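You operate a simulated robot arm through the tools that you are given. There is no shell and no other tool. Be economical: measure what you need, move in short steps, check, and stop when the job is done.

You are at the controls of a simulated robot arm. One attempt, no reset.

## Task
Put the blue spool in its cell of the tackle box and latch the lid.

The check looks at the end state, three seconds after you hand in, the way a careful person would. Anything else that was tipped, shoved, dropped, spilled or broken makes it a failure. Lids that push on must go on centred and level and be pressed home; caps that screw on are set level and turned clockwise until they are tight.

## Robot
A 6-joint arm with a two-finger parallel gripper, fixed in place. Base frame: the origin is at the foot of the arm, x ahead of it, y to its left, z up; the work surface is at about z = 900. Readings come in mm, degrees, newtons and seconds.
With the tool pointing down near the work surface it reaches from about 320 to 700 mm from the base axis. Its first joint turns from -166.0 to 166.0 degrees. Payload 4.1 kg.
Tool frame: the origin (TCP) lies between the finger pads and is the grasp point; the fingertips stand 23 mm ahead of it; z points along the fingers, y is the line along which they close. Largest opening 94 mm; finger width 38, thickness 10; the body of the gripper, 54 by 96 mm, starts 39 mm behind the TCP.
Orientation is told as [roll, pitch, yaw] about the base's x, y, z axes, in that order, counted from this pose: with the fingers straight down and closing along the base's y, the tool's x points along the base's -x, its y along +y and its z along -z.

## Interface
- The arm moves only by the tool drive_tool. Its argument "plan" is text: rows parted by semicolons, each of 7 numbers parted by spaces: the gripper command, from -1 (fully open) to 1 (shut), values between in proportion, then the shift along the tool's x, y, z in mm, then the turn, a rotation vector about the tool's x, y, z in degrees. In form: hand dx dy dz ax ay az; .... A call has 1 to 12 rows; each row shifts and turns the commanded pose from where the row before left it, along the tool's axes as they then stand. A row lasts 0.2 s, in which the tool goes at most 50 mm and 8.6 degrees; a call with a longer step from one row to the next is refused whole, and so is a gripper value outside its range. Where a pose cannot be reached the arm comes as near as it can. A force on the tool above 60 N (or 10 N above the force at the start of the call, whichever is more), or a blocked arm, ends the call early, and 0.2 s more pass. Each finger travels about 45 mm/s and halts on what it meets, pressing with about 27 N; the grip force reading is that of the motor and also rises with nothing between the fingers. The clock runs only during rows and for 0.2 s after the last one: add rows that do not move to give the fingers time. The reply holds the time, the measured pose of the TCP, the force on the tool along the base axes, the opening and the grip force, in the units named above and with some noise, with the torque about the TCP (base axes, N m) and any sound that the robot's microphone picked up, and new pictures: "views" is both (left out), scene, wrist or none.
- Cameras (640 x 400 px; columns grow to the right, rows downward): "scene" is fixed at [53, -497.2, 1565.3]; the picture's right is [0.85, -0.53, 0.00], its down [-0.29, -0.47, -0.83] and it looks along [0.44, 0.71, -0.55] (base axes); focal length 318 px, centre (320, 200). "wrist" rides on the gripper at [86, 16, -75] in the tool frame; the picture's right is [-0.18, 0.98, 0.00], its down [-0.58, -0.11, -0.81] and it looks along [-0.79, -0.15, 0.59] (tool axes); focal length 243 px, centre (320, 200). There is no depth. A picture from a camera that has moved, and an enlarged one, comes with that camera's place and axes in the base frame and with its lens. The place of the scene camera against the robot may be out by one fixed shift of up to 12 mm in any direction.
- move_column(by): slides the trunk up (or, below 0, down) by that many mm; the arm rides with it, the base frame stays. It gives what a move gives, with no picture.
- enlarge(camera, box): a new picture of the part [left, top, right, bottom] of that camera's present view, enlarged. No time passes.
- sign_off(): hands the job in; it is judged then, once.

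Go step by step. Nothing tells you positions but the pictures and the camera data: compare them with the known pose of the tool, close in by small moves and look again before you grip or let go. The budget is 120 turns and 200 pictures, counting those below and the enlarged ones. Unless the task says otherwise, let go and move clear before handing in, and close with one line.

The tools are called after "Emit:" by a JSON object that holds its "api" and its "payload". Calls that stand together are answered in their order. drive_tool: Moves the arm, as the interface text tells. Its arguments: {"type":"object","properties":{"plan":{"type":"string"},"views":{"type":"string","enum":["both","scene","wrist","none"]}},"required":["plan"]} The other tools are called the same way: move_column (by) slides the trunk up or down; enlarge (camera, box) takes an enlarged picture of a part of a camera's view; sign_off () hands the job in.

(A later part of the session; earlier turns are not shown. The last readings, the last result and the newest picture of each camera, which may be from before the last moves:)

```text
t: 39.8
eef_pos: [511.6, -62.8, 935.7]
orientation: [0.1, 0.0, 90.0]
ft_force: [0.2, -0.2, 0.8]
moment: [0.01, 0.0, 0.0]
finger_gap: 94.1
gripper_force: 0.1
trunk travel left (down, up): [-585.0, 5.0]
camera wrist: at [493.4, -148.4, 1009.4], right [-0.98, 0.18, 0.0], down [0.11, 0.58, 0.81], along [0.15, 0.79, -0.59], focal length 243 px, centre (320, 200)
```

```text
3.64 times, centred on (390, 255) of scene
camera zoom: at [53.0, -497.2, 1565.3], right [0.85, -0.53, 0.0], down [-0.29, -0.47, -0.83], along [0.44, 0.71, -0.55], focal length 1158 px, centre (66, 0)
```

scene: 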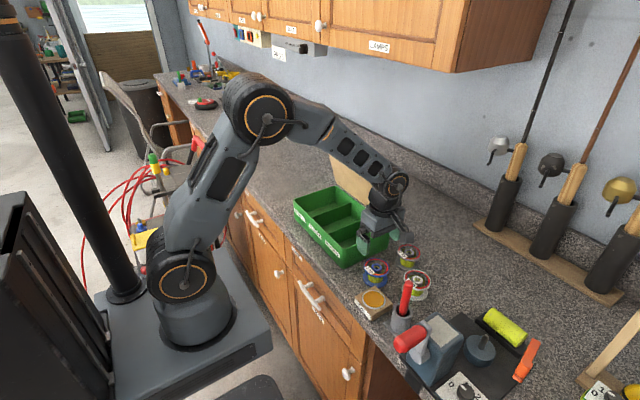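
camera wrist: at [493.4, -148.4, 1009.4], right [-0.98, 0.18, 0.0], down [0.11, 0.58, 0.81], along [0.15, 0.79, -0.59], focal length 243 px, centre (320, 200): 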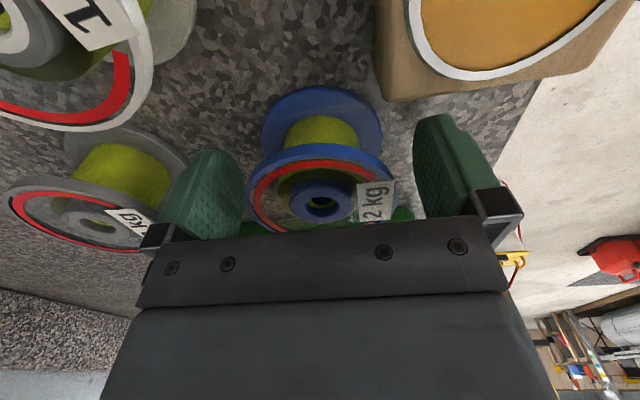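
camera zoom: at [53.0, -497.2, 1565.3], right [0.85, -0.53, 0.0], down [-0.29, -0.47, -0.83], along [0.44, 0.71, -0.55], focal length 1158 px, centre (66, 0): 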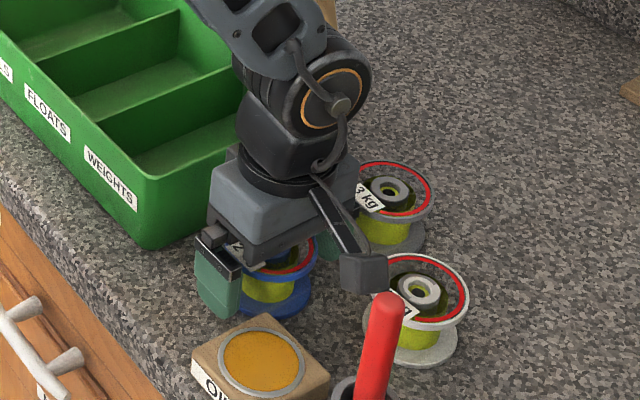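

Emit:
{"api": "drive_tool", "payload": {"plan": "-1 0 1.5 6 0 0 0; -1 0 0 0 0 0 0; 0.1 0 0 0 0 0 0; 0.4 0 0 0 0 0 0; 1 0 0 0 0 0 0; 1 0 0 0 0 0 0; 1 0 0 0 0 0 0", "views": "both"}}

Emit:
{"api": "enlarge", "payload": {"camera": "scene", "box": [330, 200, 450, 310]}}

```text
t: 41.4
eef_pos: [508.1, -61.6, 928.7]
orientation: [-0.1, 0.1, 90.0]
ft_force: [-0.3, -1.0, 0.3]
moment: [-0.01, -0.05, 0.01]
finger_gap: 66.7
gripper_force: 27.3
trunk travel left (down, up): [-585.0, 5.0]
camera wrist: at [491.5, -148.2, 1002.9], right [-0.98, 0.18, 0.0], down [0.11, 0.58, 0.81], along [0.15, 0.79, -0.59], focal length 243 px, centre (320, 200)
```

scene: 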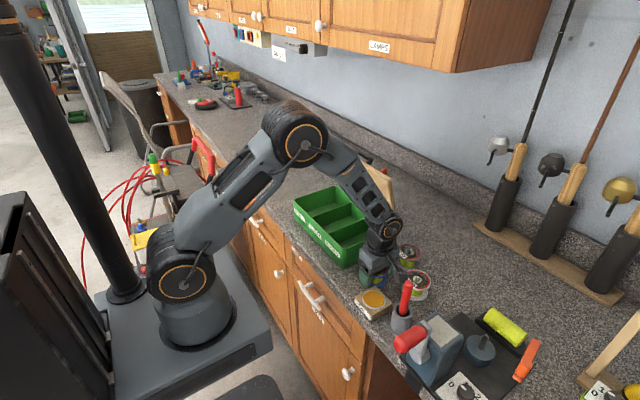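
wrist: 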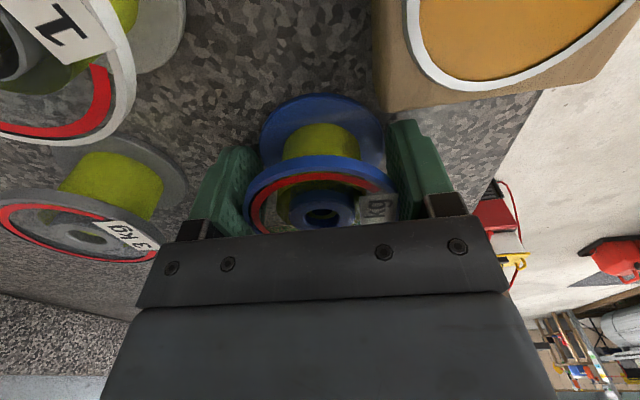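

```text
3.64 times, centred on (390, 255) of scene
camera zoom: at [53.0, -497.2, 1565.3], right [0.85, -0.53, 0.0], down [-0.29, -0.47, -0.83], along [0.44, 0.71, -0.55], focal length 1158 px, centre (66, 0)
```

zoom: 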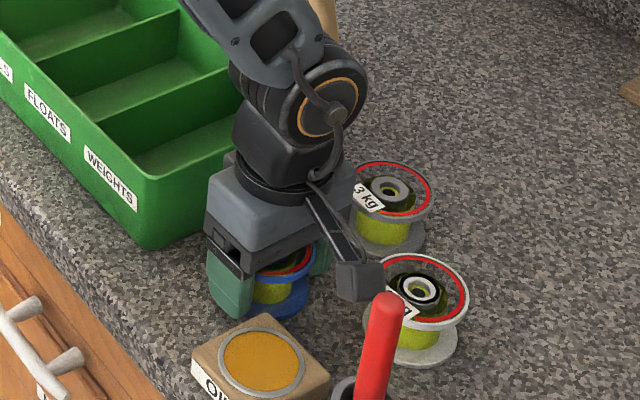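

Gripped at 66.7 mm. I'll lift and check that it holds.

Emit:
{"api": "drive_tool", "payload": {"plan": "1 0 0 -10 0 0 0; 1 0 0 -15 0 0 0; 1 0 0 -20 0 0 0; 1 0 0 -30 0 0 0; 1 0 0 -40 0 0 0; 1 0 0 -30 0 0 0; 1 0 0 0 0 0 0", "views": "both"}}

Emit:
{"api": "enlarge", "payload": {"camera": "scene", "box": [290, 140, 450, 310]}}

```text
t: 43.0
eef_pos: [509.5, -59.2, 1073.3]
orientation: [0.0, -0.1, 89.9]
ft_force: [-0.4, 0.0, -0.3]
moment: [-0.01, 0.0, -0.01]
finger_gap: 66.9
gripper_force: 26.6
trunk travel left (down, up): [-585.0, 5.0]
camera wrist: at [492.2, -146.4, 1147.7], right [-0.98, 0.18, 0.0], down [0.11, 0.58, 0.81], along [0.15, 0.79, -0.59], focal length 243 px, centre (320, 200)
```

scene: 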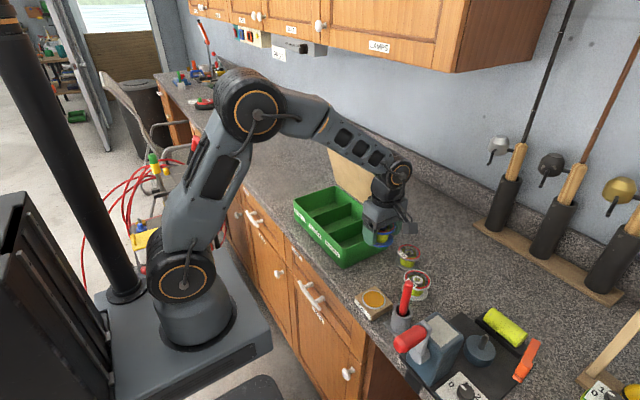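
wrist: 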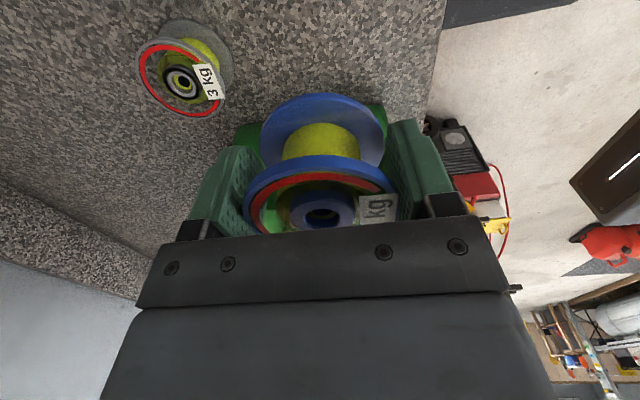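

```text
2.35 times, centred on (370, 225) of scene
camera zoom: at [53.0, -497.2, 1565.3], right [0.85, -0.53, 0.0], down [-0.29, -0.47, -0.83], along [0.44, 0.71, -0.55], focal length 749 px, centre (202, 141)
```

zoom: 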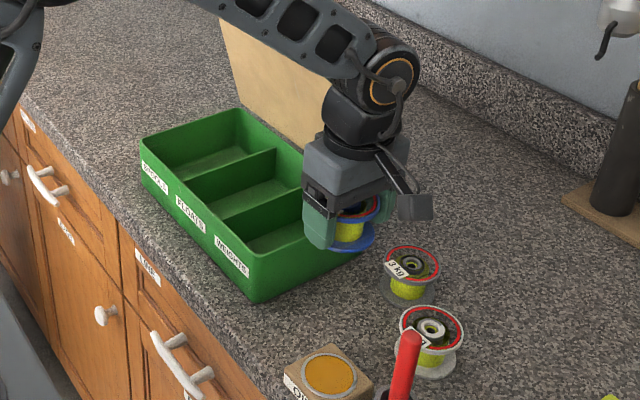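

The spool is securely held and level. The SPOOLS cell spans about y 202–295, x 450–612, so I'll move above its centre at (520,248).

Emit:
{"api": "drive_tool", "payload": {"plan": "1 -20 -2 0 0 0 0; 1 -40 -3 0 0 0 0; 1 -40 -3 0 0 0 0; 1 -40 -3 0 0 0 0; 1 -40 0 0 0 0 0; 1 -40 0 0 0 0 0; 1 -40 0 0 0 0 0; 1 -30 0 0 0 0 0; 1 -17 0 0 0 0 0; 1 0 0 0 0 0 0; 1 0 0 0 0 0 0", "views": "both"}}

Emit:
{"api": "enlarge", "payload": {"camera": "scene", "box": [270, 110, 430, 280]}}

```text
t: 45.4
eef_pos: [520.1, 246.6, 1073.1]
orientation: [0.0, 0.0, 90.0]
ft_force: [-0.8, -0.9, -1.1]
moment: [-0.01, -0.01, -0.02]
finger_gap: 66.8
gripper_force: 27.3
trunk travel left (down, up): [-585.0, 5.0]
camera wrist: at [503.8, 160.0, 1147.6], right [-0.98, 0.18, 0.0], down [0.11, 0.58, 0.81], along [0.15, 0.79, -0.59], focal length 243 px, centre (320, 200)
```

scene: 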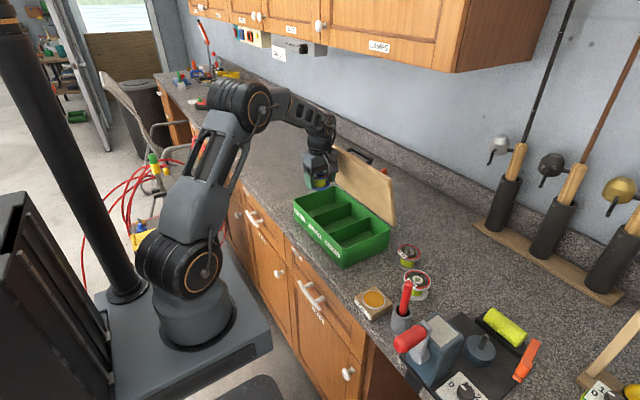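
wrist: 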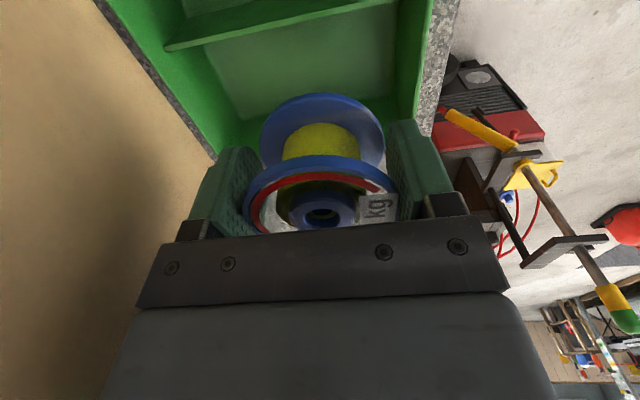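

```text
2.35 times, centred on (350, 195) of scene
camera zoom: at [53.0, -497.2, 1565.3], right [0.85, -0.53, 0.0], down [-0.29, -0.47, -0.83], along [0.44, 0.71, -0.55], focal length 749 px, centre (249, 212)
```

zoom: 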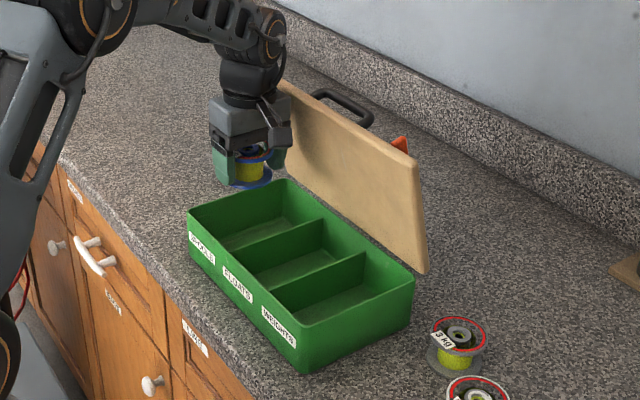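

Emit:
{"api": "enlarge", "payload": {"camera": "wrist", "box": [130, 0, 450, 200]}}

Emit:
{"api": "enlarge", "payload": {"camera": "scene", "box": [280, 170, 400, 270]}}

```text
2.00 times, centred on (290, 100) of wrist
camera zoom: at [503.8, 160.0, 1147.6], right [-0.98, 0.18, 0.0], down [0.11, 0.58, 0.81], along [0.15, 0.79, -0.59], focal length 485 px, centre (380, 400)
```

zoom: 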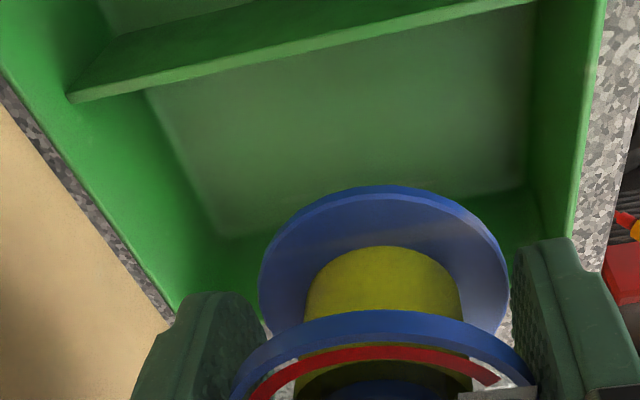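

```text
4.00 times, centred on (340, 220) of scene
camera zoom: at [53.0, -497.2, 1565.3], right [0.85, -0.53, 0.0], down [-0.29, -0.47, -0.83], along [0.44, 0.71, -0.55], focal length 1274 px, centre (240, 120)
```

zoom: 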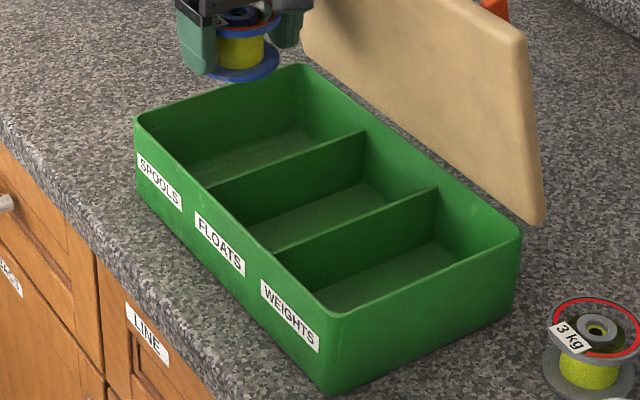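

The cell's inner span is about y 211–303 and x 455–620. I'll shift +10 in x and y, then descend.

Emit:
{"api": "drive_tool", "payload": {"plan": "1 -10 -10 10 0 0 0; 1 0 0 25 0 0 0; 1 0 0 25 0 0 0; 1 0 0 10 0 0 0; 1 0 0 0 0 0 0", "views": "both"}}

Emit:
{"api": "enlarge", "payload": {"camera": "scene", "box": [270, 140, 410, 270]}}

```text
t: 46.6
eef_pos: [529.6, 255.4, 1003.6]
orientation: [0.1, 0.1, 90.0]
ft_force: [0.2, 0.9, -1.0]
moment: [0.02, 0.02, 0.02]
finger_gap: 66.8
gripper_force: 27.3
trunk travel left (down, up): [-585.0, 5.0]
camera wrist: at [513.1, 168.8, 1077.9], right [-0.98, 0.18, 0.0], down [0.11, 0.58, 0.81], along [0.15, 0.79, -0.59], focal length 243 px, centre (320, 200)
```

scene: 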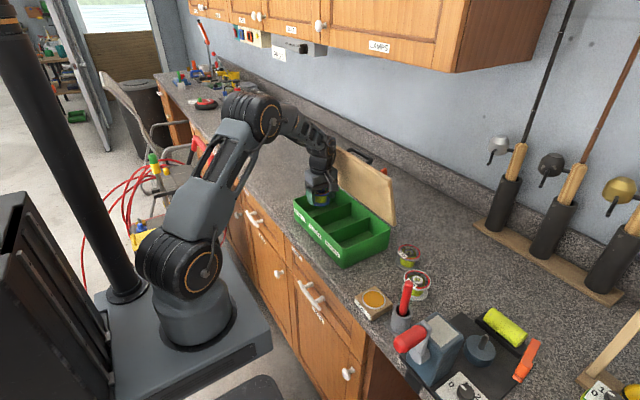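
wrist: 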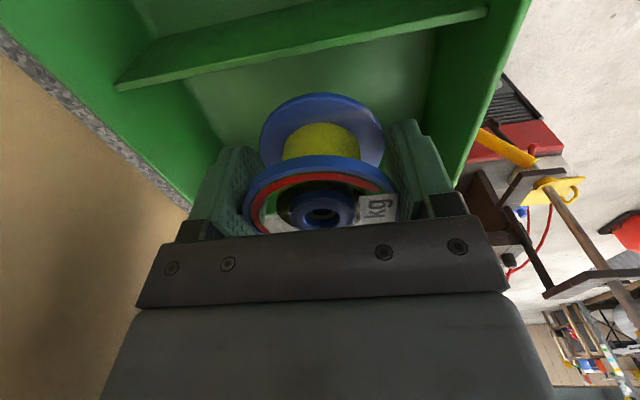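

```text
3.08 times, centred on (340, 205) of scene
camera zoom: at [53.0, -497.2, 1565.3], right [0.85, -0.53, 0.0], down [-0.29, -0.47, -0.83], along [0.44, 0.71, -0.55], focal length 980 px, centre (258, 185)
```

zoom: 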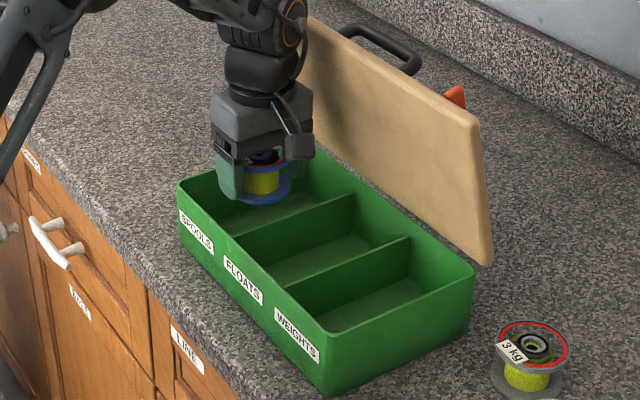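

Emit:
{"api": "drive_tool", "payload": {"plan": "1 0 0 15 0 0 0; 1 0 0 15 0 0 0; 1 0 0 15 0 0 0; 1 0 0 0 0 0 0", "views": "both"}}

Emit:
{"api": "enlarge", "payload": {"camera": "scene", "box": [270, 140, 410, 270]}}

```text
t: 47.6
eef_pos: [529.5, 255.4, 958.2]
orientation: [0.0, 0.0, 89.9]
ft_force: [0.0, -0.3, -0.4]
moment: [0.03, 0.0, -0.01]
finger_gap: 66.6
gripper_force: 26.9
trunk travel left (down, up): [-585.0, 5.0]
camera wrist: at [513.1, 169.2, 1032.5], right [-0.98, 0.18, 0.0], down [0.11, 0.58, 0.81], along [0.15, 0.79, -0.59], focal length 243 px, centre (320, 200)
```

scene: 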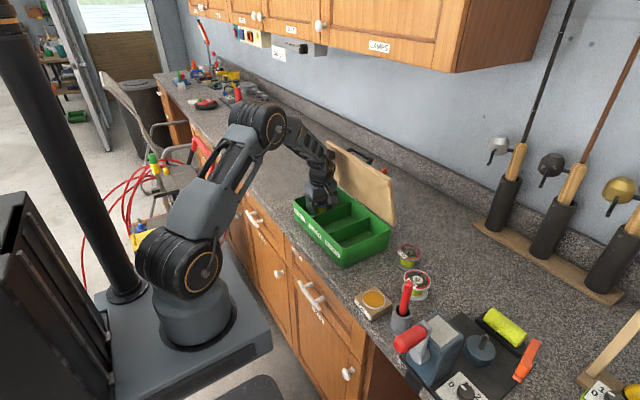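
wrist: 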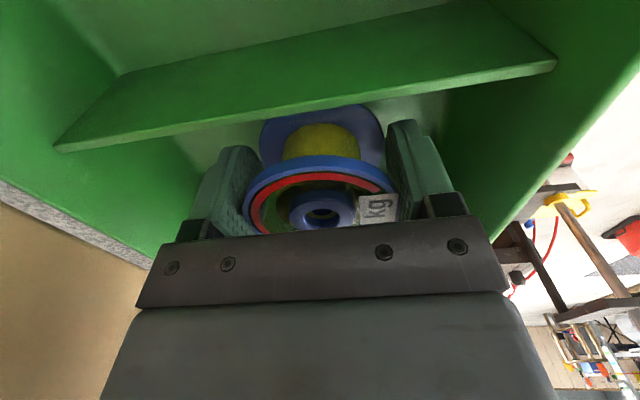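

```text
3.08 times, centred on (340, 205) of scene
camera zoom: at [53.0, -497.2, 1565.3], right [0.85, -0.53, 0.0], down [-0.29, -0.47, -0.83], along [0.44, 0.71, -0.55], focal length 980 px, centre (258, 185)
```

zoom: 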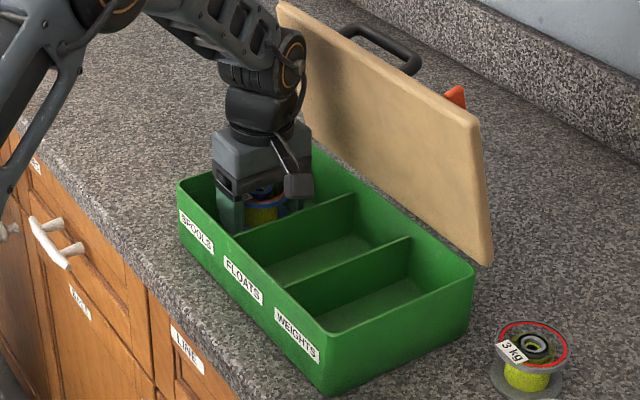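

Emit:
{"api": "drive_tool", "payload": {"plan": "1 0 0 5 0 0 0; 1 0 0 5 0 0 0; 1 0 0 4 0 0 0; 1 0 0 0 0 0 0", "views": "none"}}

Emit:
{"api": "drive_tool", "payload": {"plan": "1 0 0 2 0 0 0; 1 0 0 2 0 0 0; 1 0 0 0 0 0 0", "views": "none"}}

```text
t: 48.6
eef_pos: [529.8, 256.3, 943.9]
orientation: [0.1, 0.0, 90.0]
ft_force: [-0.2, 0.8, -1.5]
moment: [0.02, 0.01, 0.01]
finger_gap: 66.7
gripper_force: 26.6
trunk travel left (down, up): [-585.0, 5.0]
```

```text
t: 49.4
eef_pos: [529.1, 255.3, 940.2]
orientation: [0.0, -0.1, 90.0]
ft_force: [0.1, 1.5, -1.4]
moment: [-0.02, 0.0, 0.02]
finger_gap: 67.2
gripper_force: 27.1
trunk travel left (down, up): [-585.0, 5.0]
```

Emit:
{"api": "drive_tool", "payload": {"plan": "1 0 0 2 0 0 0; 1 0 0 1 0 0 0; 1 0 0 0 0 0 0", "views": "none"}}

Emit:
{"api": "drive_tool", "payload": {"plan": "1 0 0 1.5 0 0 0; 1 0 0 0.5 0 0 0; 1 0 0 0 0 0 0", "views": "wrist"}}

```text
t: 50.2
eef_pos: [528.4, 255.9, 938.1]
orientation: [0.0, 0.0, 90.1]
ft_force: [0.0, -0.6, -1.1]
moment: [0.03, 0.0, -0.02]
finger_gap: 66.8
gripper_force: 26.9
trunk travel left (down, up): [-585.0, 5.0]
```

```text
t: 51.0
eef_pos: [529.4, 256.1, 935.1]
orientation: [0.0, 0.0, 90.0]
ft_force: [-0.2, -0.3, -1.4]
moment: [0.0, 0.01, 0.0]
finger_gap: 66.9
gripper_force: 27.0
trunk travel left (down, up): [-585.0, 5.0]
camera wrist: at [513.1, 168.7, 1009.8], right [-0.98, 0.18, 0.0], down [0.11, 0.58, 0.81], along [0.15, 0.79, -0.59], focal length 243 px, centre (320, 200)
```

wrist: 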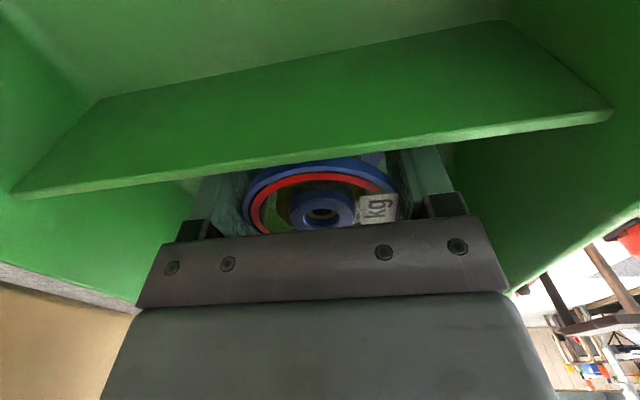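

Emit:
{"api": "drive_tool", "payload": {"plan": "1 0 0 1 0 0 0; 1 0 0 1 0 0 0; 1 0 0 0 0 0 0", "views": "none"}}

Emit:
{"api": "drive_tool", "payload": {"plan": "1 0 0 1 0 0 0; 1 0 0 0.5 0 0 0; 1 0 0 0 0 0 0", "views": "none"}}

```text
t: 51.8
eef_pos: [530.0, 256.1, 933.7]
orientation: [-0.1, -0.1, 90.1]
ft_force: [-2.5, -0.2, 10.1]
moment: [-0.1, 0.23, -0.03]
finger_gap: 66.9
gripper_force: 27.1
trunk travel left (down, up): [-585.0, 5.0]
```

```text
t: 52.6
eef_pos: [529.1, 254.6, 934.3]
orientation: [-0.2, -0.1, 90.1]
ft_force: [0.8, -0.3, 23.1]
moment: [0.0, 0.01, 0.04]
finger_gap: 66.8
gripper_force: 27.0
trunk travel left (down, up): [-585.0, 5.0]
```

Contact with the floor of the cell. I'll ease back a touch, release with a modest opening and rise.

Emit:
{"api": "drive_tool", "payload": {"plan": "1 0 0 -1.5 0 0 0; 0.2 0 0 0 0 0 0; 0.12 0 0 0 0 0 0; 0.12 0 0 0 0 0 0; 0.12 0 0 -15 0 0 0; 0.12 0 0 -25 0 0 0; 0.12 0 0 -35 0 0 0; 0.12 0 0 -40 0 0 0; 0.12 0 0 -40 0 0 0; 0.12 30 0 -40 0 0 0; 0.12 0 0 0 0 0 0", "views": "both"}}

Emit:
{"api": "enlarge", "payload": {"camera": "scene", "box": [270, 140, 410, 270]}}

```text
t: 55.0
eef_pos: [529.5, 225.1, 1127.8]
orientation: [0.0, 0.0, 90.1]
ft_force: [0.8, -0.4, -0.9]
moment: [-0.01, 0.01, 0.01]
finger_gap: 66.9
gripper_force: 26.8
trunk travel left (down, up): [-585.0, 5.0]
camera wrist: at [512.3, 138.4, 1201.9], right [-0.98, 0.18, 0.0], down [0.11, 0.58, 0.81], along [0.15, 0.79, -0.59], focal length 243 px, centre (320, 200)
```

scene: 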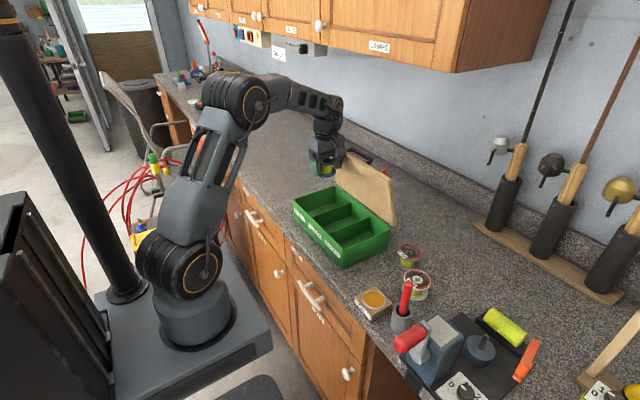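
wrist: 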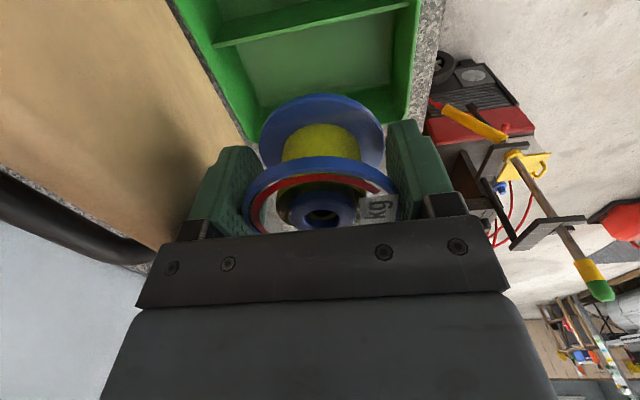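

```text
3.08 times, centred on (340, 205) of scene
camera zoom: at [53.0, -497.2, 1565.3], right [0.85, -0.53, 0.0], down [-0.29, -0.47, -0.83], along [0.44, 0.71, -0.55], focal length 980 px, centre (258, 185)
```

zoom: 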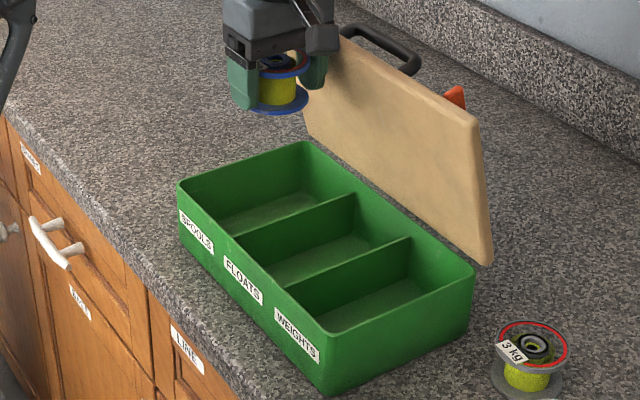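

My opening value was wrong (0.12 is a 41 mm gap), so the spool is still held, undisturbed. I'll go back down and release properly.

Emit:
{"api": "drive_tool", "payload": {"plan": "1 -31 0 20 0 0 0; 1 0 0 40 0 0 0; 1 0 0 40 0 0 0; 1 0 0 40 0 0 0; 1 0 0 25 0 0 0; 1 0 0 15 0 0 0; 1 0 0 8 0 0 0; 1 0 0 3 0 0 0; 1 0 0 0 0 0 0", "views": "wrist"}}

```text
t: 57.0
eef_pos: [530.4, 256.1, 935.2]
orientation: [0.0, 0.0, 90.0]
ft_force: [0.6, 0.9, -1.9]
moment: [0.03, -0.04, 0.04]
finger_gap: 66.8
gripper_force: 27.4
trunk travel left (down, up): [-585.0, 5.0]
camera wrist: at [513.3, 169.3, 1010.8], right [-0.98, 0.18, 0.0], down [0.11, 0.58, 0.81], along [0.15, 0.79, -0.59], focal length 243 px, centre (320, 200)
```

wrist: 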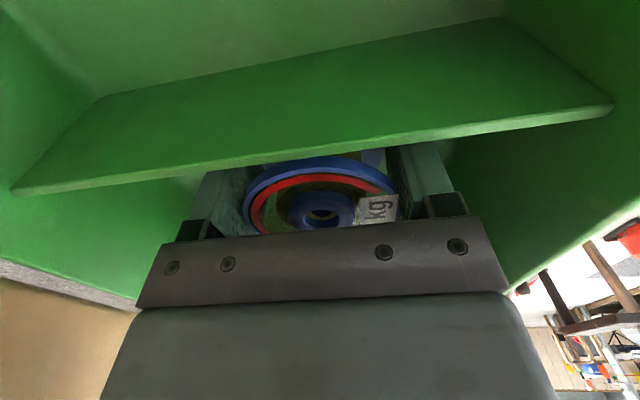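

Emit:
{"api": "drive_tool", "payload": {"plan": "1 0 0 1 0 0 0; 1 0 0 0.5 0 0 0; 1 0 0 0 0 0 0", "views": "none"}}

Emit:
{"api": "drive_tool", "payload": {"plan": "-0.5 0 0 0 0 0 0; -0.7 0 0 0 0 0 0; -0.75 0 0 0 0 0 0; -0.75 0 0 0 0 0 0", "views": "wrist"}}

```text
t: 57.8
eef_pos: [530.0, 256.6, 934.9]
orientation: [0.0, 0.0, 90.0]
ft_force: [0.2, -0.1, -0.5]
moment: [-0.02, 0.01, -0.01]
finger_gap: 66.9
gripper_force: 27.3
trunk travel left (down, up): [-585.0, 5.0]
```

```text
t: 58.8
eef_pos: [529.5, 255.6, 935.3]
orientation: [0.0, -0.1, 90.0]
ft_force: [-0.3, -0.3, -0.4]
moment: [-0.02, 0.04, 0.01]
finger_gap: 82.4
gripper_force: 0.1
trunk travel left (down, up): [-585.0, 5.0]
camera wrist: at [513.0, 169.4, 1009.6], right [-0.98, 0.18, 0.0], down [0.11, 0.58, 0.81], along [0.15, 0.79, -0.59], focal length 243 px, centre (320, 200)
```

wrist: 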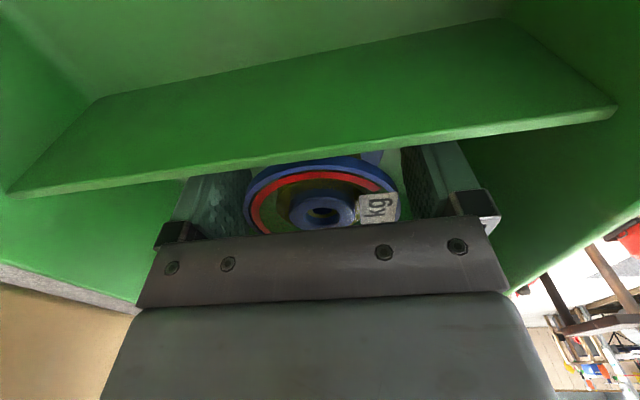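

Released. Now I'll rise straight up and check.

Emit:
{"api": "drive_tool", "payload": {"plan": "-0.75 0 0 -15 0 0 0; -0.75 0 0 -25 0 0 0; -0.75 0 0 -35 0 0 0; -0.75 0 0 -40 0 0 0; -0.75 0 0 -45 0 0 0; -0.75 0 0 -45 0 0 0; -0.75 0 0 -45 0 0 0; -0.75 0 0 0 0 0 0", "views": "both"}}

Emit:
{"api": "enlarge", "payload": {"camera": "scene", "box": [270, 130, 410, 270]}}

```text
t: 60.6
eef_pos: [529.2, 255.7, 1185.2]
orientation: [0.0, 0.1, 90.0]
ft_force: [0.2, 0.4, 0.1]
moment: [0.0, 0.02, -0.01]
finger_gap: 82.0
gripper_force: 0.2
trunk travel left (down, up): [-585.0, 5.0]
camera wrist: at [512.7, 169.8, 1260.5], right [-0.98, 0.18, 0.0], down [0.11, 0.58, 0.81], along [0.15, 0.79, -0.59], focal length 243 px, centre (320, 200)
```

scene: 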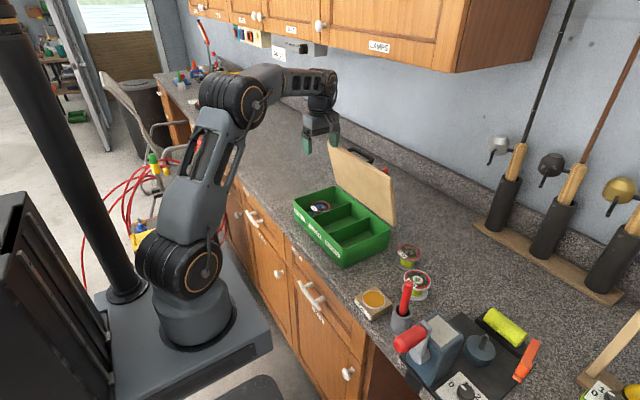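
wrist: 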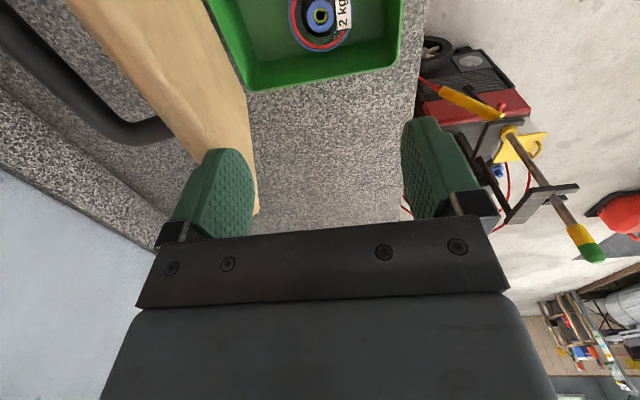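

```text
2.86 times, centred on (340, 200) of scene
camera zoom: at [53.0, -497.2, 1565.3], right [0.85, -0.53, 0.0], down [-0.29, -0.47, -0.83], along [0.44, 0.71, -0.55], focal length 910 px, centre (263, 200)
```

zoom: 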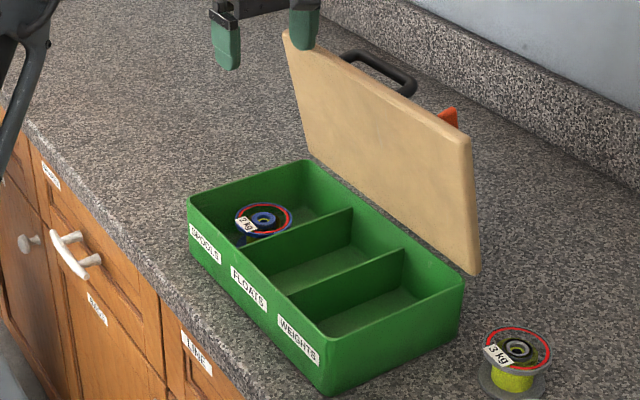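

The blue spool stands upright in the SPOOLS cell. Next I'll return over the handle to close the lid.

Emit:
{"api": "drive_tool", "payload": {"plan": "0.3 0 0 -22 0 0 0; 0.3 0 0 0 0 0 0; 0.3 25 -20 0 0 0 0; 0.3 25 -30 0 0 0 0; 0.3 25 -30 0 0 0 0; 0.3 0 -29 0 0 0 0; 0.3 0 0 0 0 0 0; 0.3 0 0 0 0 0 0", "views": "both"}}

Emit:
{"api": "enlarge", "payload": {"camera": "scene", "box": [290, 80, 430, 220]}}

```text
t: 62.4
eef_pos: [635.9, 180.9, 1207.5]
orientation: [0.0, 0.1, 90.0]
ft_force: [-0.1, -0.9, 0.6]
moment: [-0.01, -0.02, 0.01]
finger_gap: 32.9
gripper_force: 0.0
trunk travel left (down, up): [-585.0, 5.0]
camera wrist: at [620.3, 94.1, 1281.1], right [-0.98, 0.18, 0.0], down [0.11, 0.58, 0.81], along [0.15, 0.79, -0.59], focal length 243 px, centre (320, 200)
```

scene: 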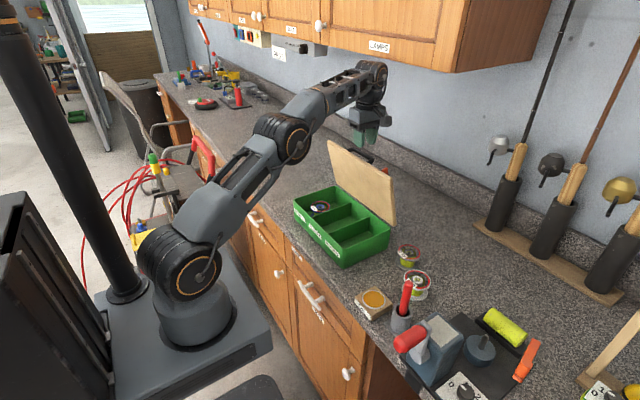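
wrist: 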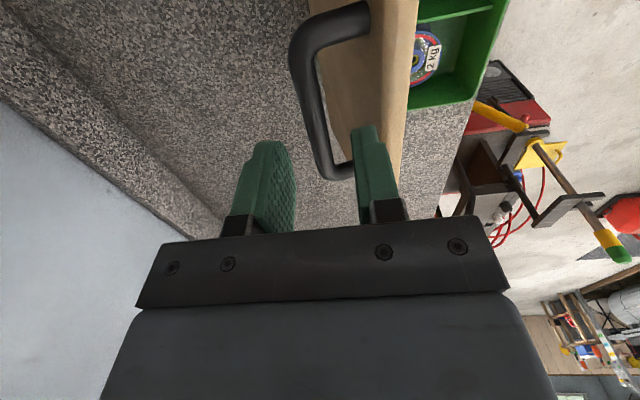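

```text
2.86 times, centred on (360, 150) of scene
camera zoom: at [53.0, -497.2, 1565.3], right [0.85, -0.53, 0.0], down [-0.29, -0.47, -0.83], along [0.44, 0.71, -0.55], focal length 910 px, centre (206, 343)
```

zoom: 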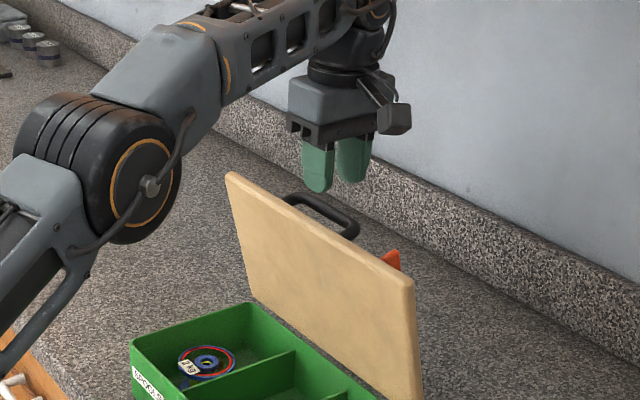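

Emit:
{"api": "drive_tool", "payload": {"plan": "0.3 0 -3.5 0 0 0 0; 0.3 0 0 20 0 0 0; 0.3 0 0 20 0 0 0; 0.3 0 0 15 0 0 0; 0.3 0 0 12 0 0 0; 0.3 0 0 0 0 0 0", "views": "wrist"}}

```text
t: 63.8
eef_pos: [642.5, 181.7, 1141.3]
orientation: [0.0, 0.0, 90.0]
ft_force: [1.0, 0.4, -0.2]
moment: [-0.01, 0.02, 0.0]
finger_gap: 33.1
gripper_force: 0.1
trunk travel left (down, up): [-585.0, 5.0]
camera wrist: at [624.8, 94.8, 1214.8], right [-0.98, 0.18, 0.0], down [0.11, 0.58, 0.81], along [0.15, 0.79, -0.59], focal length 243 px, centre (320, 200)
```

wrist: 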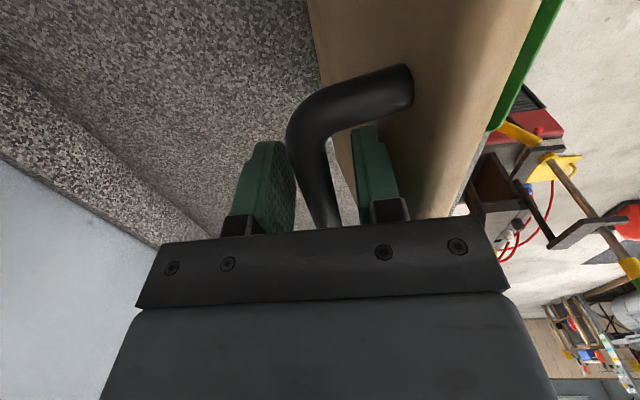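

Emit:
{"api": "drive_tool", "payload": {"plan": "1 0 0 0 0 0 0; 1 0 0 0 0 0 0; 1 0 0 0 0 0 0; 1 0 0 0 0 0 0", "views": "none"}}

```text
t: 64.8
eef_pos: [642.1, 180.8, 1139.9]
orientation: [0.0, -0.1, 90.0]
ft_force: [-0.2, 0.2, -0.2]
moment: [-0.01, -0.01, -1.02]
finger_gap: 13.9
gripper_force: 26.7
trunk travel left (down, up): [-585.0, 5.0]
```

Emit:
{"api": "drive_tool", "payload": {"plan": "1 0 9.2 -1.2 0 0 0; 1 0 13.2 -0.7 0 0 0; 1 0 13.2 0.4 0 0 0; 1 0 13.1 1.6 0 0 0; 1 0 13 2.7 0 0 0; 1 0 12.6 3.8 0 0 0; 1 0 12.3 4.9 0 0 0; 1 0 11.8 6 0 0 0; 1 0 0 0 0 0 0", "views": "scene"}}

```text
t: 66.8
eef_pos: [545.5, 180.7, 1121.9]
orientation: [0.1, 0.0, 90.0]
ft_force: [8.1, 2.2, 0.7]
moment: [0.25, 0.02, -0.43]
finger_gap: 13.8
gripper_force: 26.9
trunk travel left (down, up): [-585.0, 5.0]
```

scene: 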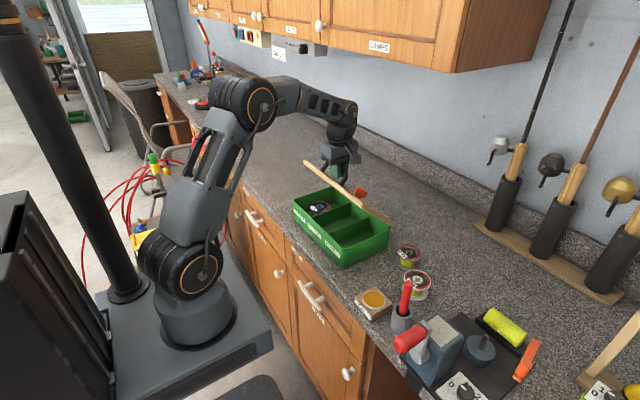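

Emit:
{"api": "drive_tool", "payload": {"plan": "1 0 11.2 7 0 0 0; 1 0 10.7 7.9 0 0 0; 1 0 9.8 8.8 0 0 0; 1 0 9.1 9.6 0 0 0; 1 0 8.2 10.5 0 0 0; 1 0 7.2 11 0 0 0; 1 0 6.3 11.6 0 0 0; 1 0 5.2 12.2 0 0 0; 1 0 2.1 6.3 0 0 0; 1 0 0 0 0 0 0", "views": "scene"}}

Emit:
{"api": "enlarge", "payload": {"camera": "scene", "box": [280, 160, 400, 270]}}

```text
t: 69.0
eef_pos: [473.5, 180.6, 1039.4]
orientation: [0.0, 0.0, 89.9]
ft_force: [-2.2, 2.8, 1.2]
moment: [-0.36, -0.1, 0.66]
finger_gap: 13.6
gripper_force: 26.8
trunk travel left (down, up): [-585.0, 5.0]
```

scene: 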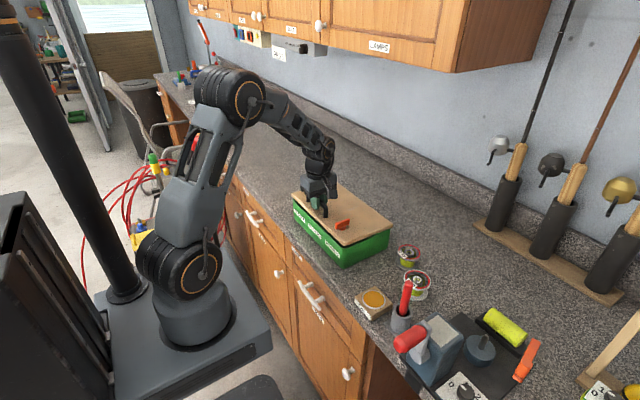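

```text
3.64 times, centred on (340, 215) of scene
camera zoom: at [53.0, -497.2, 1565.3], right [0.85, -0.53, 0.0], down [-0.29, -0.47, -0.83], along [0.44, 0.71, -0.55], focal length 1158 px, centre (247, 146)
```

zoom: 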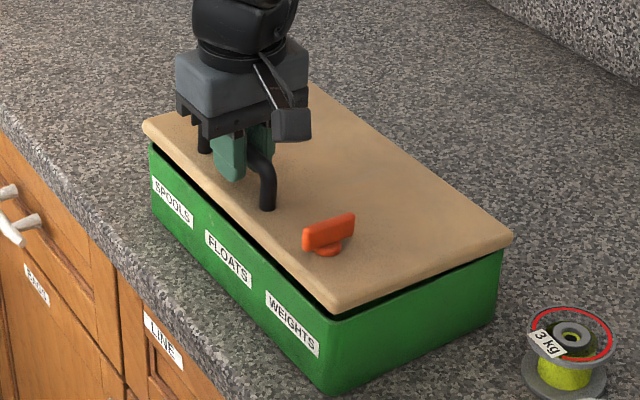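

Almost closed. I'll push down the last few millimetres.

Emit:
{"api": "drive_tool", "payload": {"plan": "1 0 1 4 0 0 0; 1 0 1 4 0 0 0; 1 0 0 2 0 0 0; 1 0 0 0 0 0 0", "views": "scene"}}

Emit:
{"api": "enlarge", "payload": {"camera": "scene", "box": [280, 160, 400, 270]}}

```text
t: 70.0
eef_pos: [470.1, 181.5, 1030.3]
orientation: [-0.2, 0.0, 90.0]
ft_force: [-9.3, -1.7, 16.6]
moment: [-0.57, 0.02, 0.79]
finger_gap: 13.6
gripper_force: 26.6
trunk travel left (down, up): [-585.0, 5.0]
```

scene: 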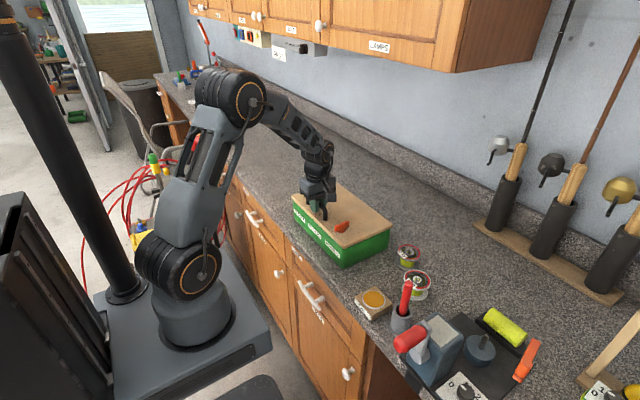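

```text
3.64 times, centred on (340, 215) of scene
camera zoom: at [53.0, -497.2, 1565.3], right [0.85, -0.53, 0.0], down [-0.29, -0.47, -0.83], along [0.44, 0.71, -0.55], focal length 1158 px, centre (247, 146)
```

zoom: 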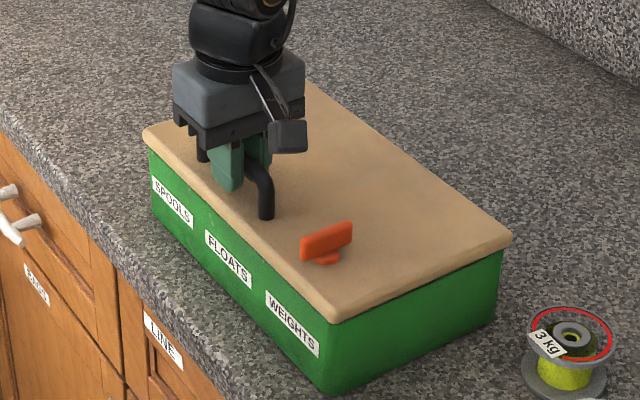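

Closed flush. I'll release and go to the knob, with the tool yawed to match its present direction.

Emit:
{"api": "drive_tool", "payload": {"plan": "-0.5 0 0 0 0 0 0; -1 0 0 0 0 0 0; -1 0 0 -15 0 0 0; -1 0 0 -30 0 0 0; -1 30 -6 -5 0 0 0; -1 40 -5 0 0 0 0; -1 42 0 0 0 0 0; -1 0 0 0 0 0 -8.5; -1 0 0 0 0 0 -8.5; -1 0 0 0 0 0 -8.5; -1 0 0 0 0 0 -8.5; -1 0 0 0 0 0 -8.5", "views": "none"}}

Emit:
{"api": "drive_tool", "payload": {"plan": "-1 0 0 0 0 0 -8.5; -1 0 0 0 0 0 -8.5; -1 0 0 0 0 0 -8.5; -1 0 0 0 0 0 -8.5; -1 0 0 0 0 0 -8.5; -1 0 0 0 0 0 -5; -1 0 0 0 0 0 0", "views": "both"}}

```text
t: 72.6
eef_pos: [482.0, 70.5, 1079.4]
orientation: [0.0, 0.0, 132.6]
ft_force: [0.7, 0.1, -0.3]
moment: [0.0, 0.0, -0.03]
finger_gap: 94.0
gripper_force: 0.1
trunk travel left (down, up): [-585.0, 5.0]
```

```text
t: 74.2
eef_pos: [481.7, 71.9, 1078.6]
orientation: [0.0, 0.0, -180.0]
ft_force: [-0.1, 0.2, -1.2]
moment: [0.02, 0.01, -0.05]
finger_gap: 93.8
gripper_force: 0.1
trunk travel left (down, up): [-585.0, 5.0]
camera wrist: at [569.2, 54.3, 1153.0], right [-0.18, -0.98, 0.0], down [-0.58, 0.11, 0.81], along [-0.79, 0.15, -0.59], focal length 243 px, centre (320, 200)
```

scene: 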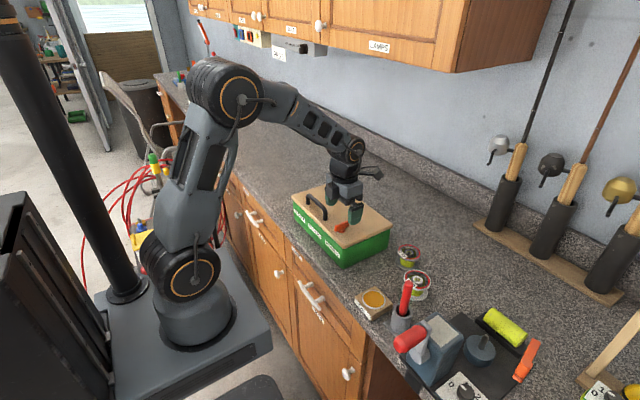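
wrist: 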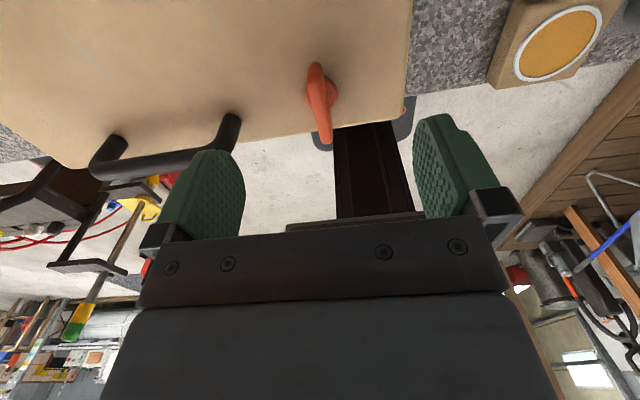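

I'll narrow the opening so I don't touch the handle, then descend on the knob and grip.

Emit:
{"api": "drive_tool", "payload": {"plan": "0 0 2 0 0 0 0; 0 0 0 0 0 0 0; 0 0 0 0 0 0 0; 0 0 0 15 0 0 0; 0 0 0 15 0 0 0; 0 0 0 11 0 0 0; 0 0 0 6 0 0 0; 0 0 0 0 0 0 0; 1 0 0 0 0 0 0; 1 0 0 0 0 0 0; 1 0 0 0 0 0 0; 1 0 0 0 0 0 0", "views": "wrist"}}

```text
t: 76.8
eef_pos: [482.9, 70.2, 1030.5]
orientation: [0.0, 0.0, 180.0]
ft_force: [-0.1, 15.9, 0.1]
moment: [0.27, 0.09, -0.01]
finger_gap: 8.6
gripper_force: 27.1
trunk travel left (down, up): [-585.0, 5.0]
camera wrist: at [569.3, 53.7, 1105.6], right [-0.18, -0.98, 0.0], down [-0.58, 0.11, 0.81], along [-0.79, 0.15, -0.59], focal length 243 px, centre (320, 200)
```

wrist: 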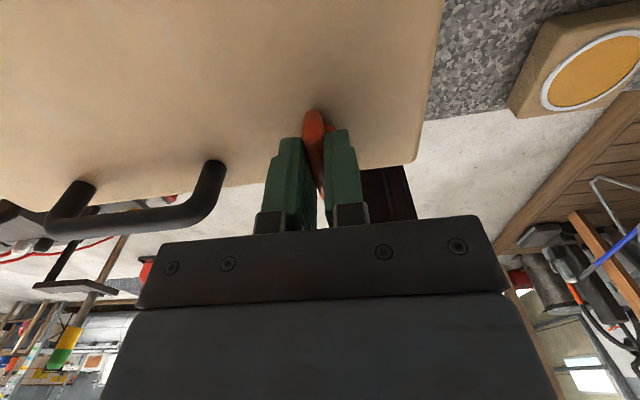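

Emit:
{"api": "drive_tool", "payload": {"plan": "1 0 -1.5 0 0 0 0; 1 0 0 0 0 0 8.5; 1 0 0 0 0 0 8.5; 1 0 0 0 0 0 8.5; 1 0 0 0 0 0 8.5; 1 0 0 0 0 0 8.5; 1 0 0 0 0 0 8.5; 1 0 0 0 0 0 8.5; 1 0 0 0 0 0 8.5; 1 0 0 0 0 0 8.5; 1 0 0 0 0 0 8.5; 1 0 0 0 0 0 0", "views": "none"}}

Emit:
{"api": "drive_tool", "payload": {"plan": "1 0 0 0 0 0 5; 1 0 0 0 0 0 0", "views": "scene"}}

```text
t: 79.4
eef_pos: [481.4, 68.8, 1031.5]
orientation: [0.1, 0.1, 94.9]
ft_force: [-8.0, -2.8, 1.3]
moment: [-0.46, 0.03, 0.01]
finger_gap: 8.6
gripper_force: 27.5
trunk travel left (down, up): [-585.0, 5.0]
```

```text
t: 80.0
eef_pos: [481.2, 68.8, 1031.4]
orientation: [0.0, 0.0, 90.0]
ft_force: [-9.8, -5.4, 2.7]
moment: [-0.35, 0.14, 0.83]
finger_gap: 8.9
gripper_force: 26.7
trunk travel left (down, up): [-585.0, 5.0]
```

scene: 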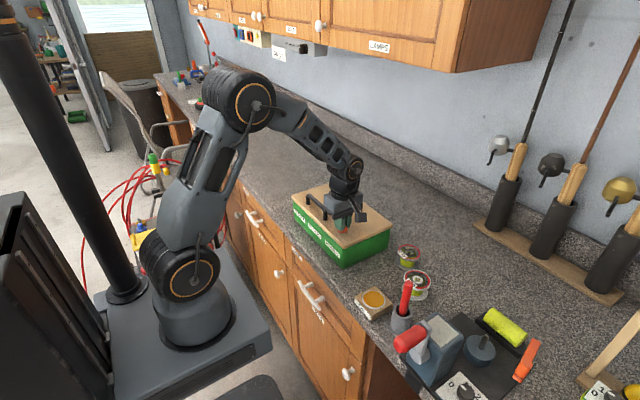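

A torque of 0.83 N·m marks the latch's end stop. I'll release, rise and inspect.

Emit:
{"api": "drive_tool", "payload": {"plan": "0.3 0 0 0 0 0 0; 0 0 0 0 0 0 0; 0 0 0 -15 0 0 0; 0 0 0 -30 0 0 0; 0 0 0 -40 0 0 0; 0 -30 9 0 0 0 0; 0 -40 0 0 0 0 0; 0 -40 0 0 0 0 0; 0 0 0 0 0 0 0", "views": "both"}}

Emit:
{"api": "enlarge", "payload": {"camera": "scene", "box": [280, 160, 450, 310]}}

```text
t: 82.0
eef_pos: [472.4, 179.1, 1116.4]
orientation: [0.0, 0.0, 89.9]
ft_force: [-0.4, 0.1, -0.3]
moment: [0.01, 0.02, 0.01]
finger_gap: 47.2
gripper_force: 0.1
trunk travel left (down, up): [-585.0, 5.0]
camera wrist: at [456.7, 92.7, 1190.1], right [-0.98, 0.19, 0.0], down [0.11, 0.58, 0.81], along [0.15, 0.79, -0.59], focal length 243 px, centre (320, 200)
```

scene: 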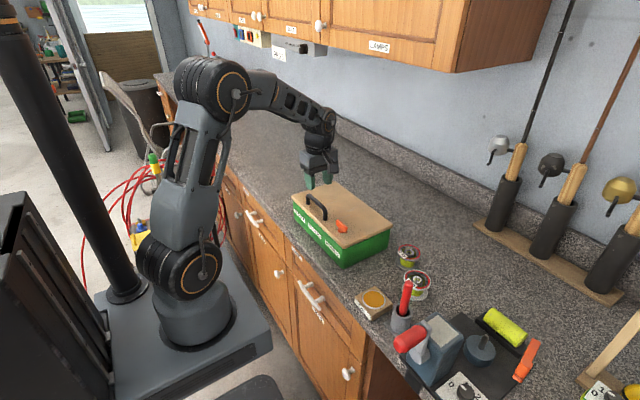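
wrist: 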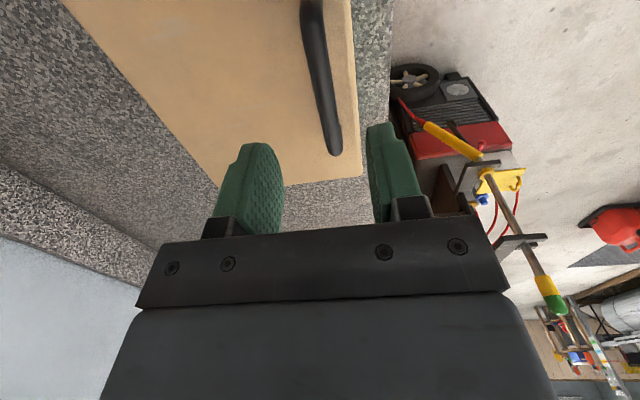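

```text
2.67 times, centred on (365, 235) of scene
camera zoom: at [53.0, -497.2, 1565.3], right [0.85, -0.53, 0.0], down [-0.29, -0.47, -0.83], along [0.44, 0.71, -0.55], focal length 849 px, centre (200, 107)
```

zoom: 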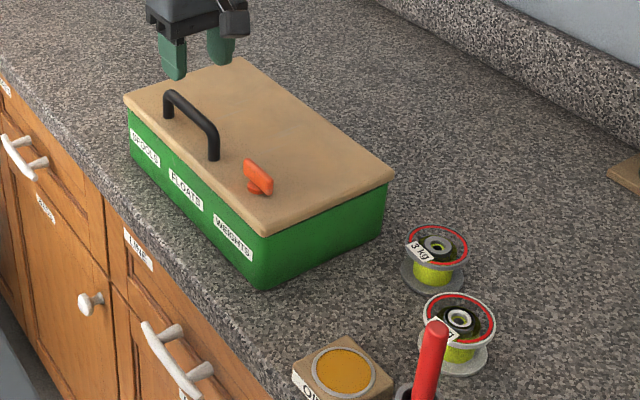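

The latch is back to its original latched orientation. I'll do a gentle pull test on the handle to confirm it.

Emit:
{"api": "drive_tool", "payload": {"plan": "0 0 0 25 0 0 0; 0 0 0 25 0 0 0; 0 0 0 20 0 0 0; 0 0 0 12 0 0 0; 0 0 0 3 0 0 0; 0 0 0 0 0 0 0; 1 0 0 0 0 0 0; 1 0 0 0 0 0 0; 1 0 0 0 0 0 0; 1 0 0 0 0 0 0", "views": "none"}}

Emit:
{"api": "drive_tool", "payload": {"plan": "1 0 0 -2 0 0 0; 1 0 0 -2 0 0 0; 1 0 0 -2 0 0 0; 1 0 0 0 0 0 0", "views": "scene"}}

Emit:
{"api": "enlarge", "payload": {"camera": "scene", "box": [280, 160, 400, 270]}}

```text
t: 84.2
eef_pos: [471.7, 177.1, 1031.8]
orientation: [0.1, 0.1, 90.0]
ft_force: [-18.0, -1.1, 1.9]
moment: [-0.52, 0.08, 0.63]
finger_gap: 13.5
gripper_force: 26.4
trunk travel left (down, up): [-585.0, 5.0]
```

```text
t: 85.2
eef_pos: [473.5, 178.8, 1037.0]
orientation: [0.1, 0.1, 89.8]
ft_force: [-3.6, 1.7, -0.1]
moment: [0.12, -0.01, 0.32]
finger_gap: 13.8
gripper_force: 27.3
trunk travel left (down, up): [-585.0, 5.0]
```

scene: 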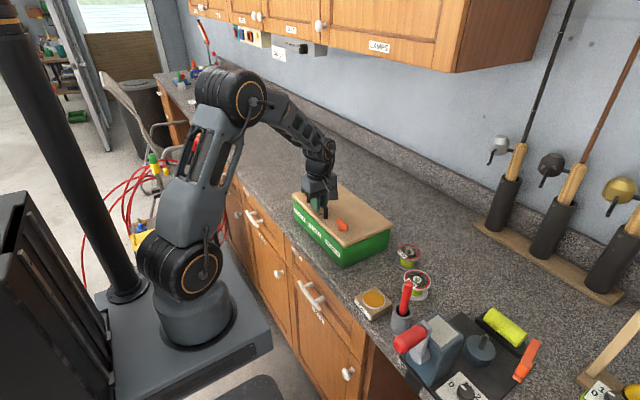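

```text
3.64 times, centred on (340, 215) of scene
camera zoom: at [53.0, -497.2, 1565.3], right [0.85, -0.53, 0.0], down [-0.29, -0.47, -0.83], along [0.44, 0.71, -0.55], focal length 1158 px, centre (247, 146)
```

zoom: 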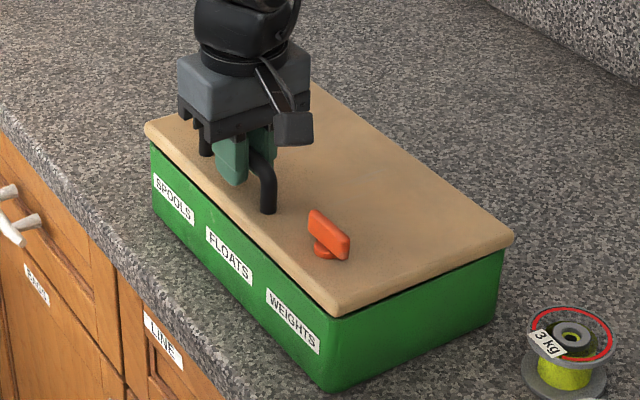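

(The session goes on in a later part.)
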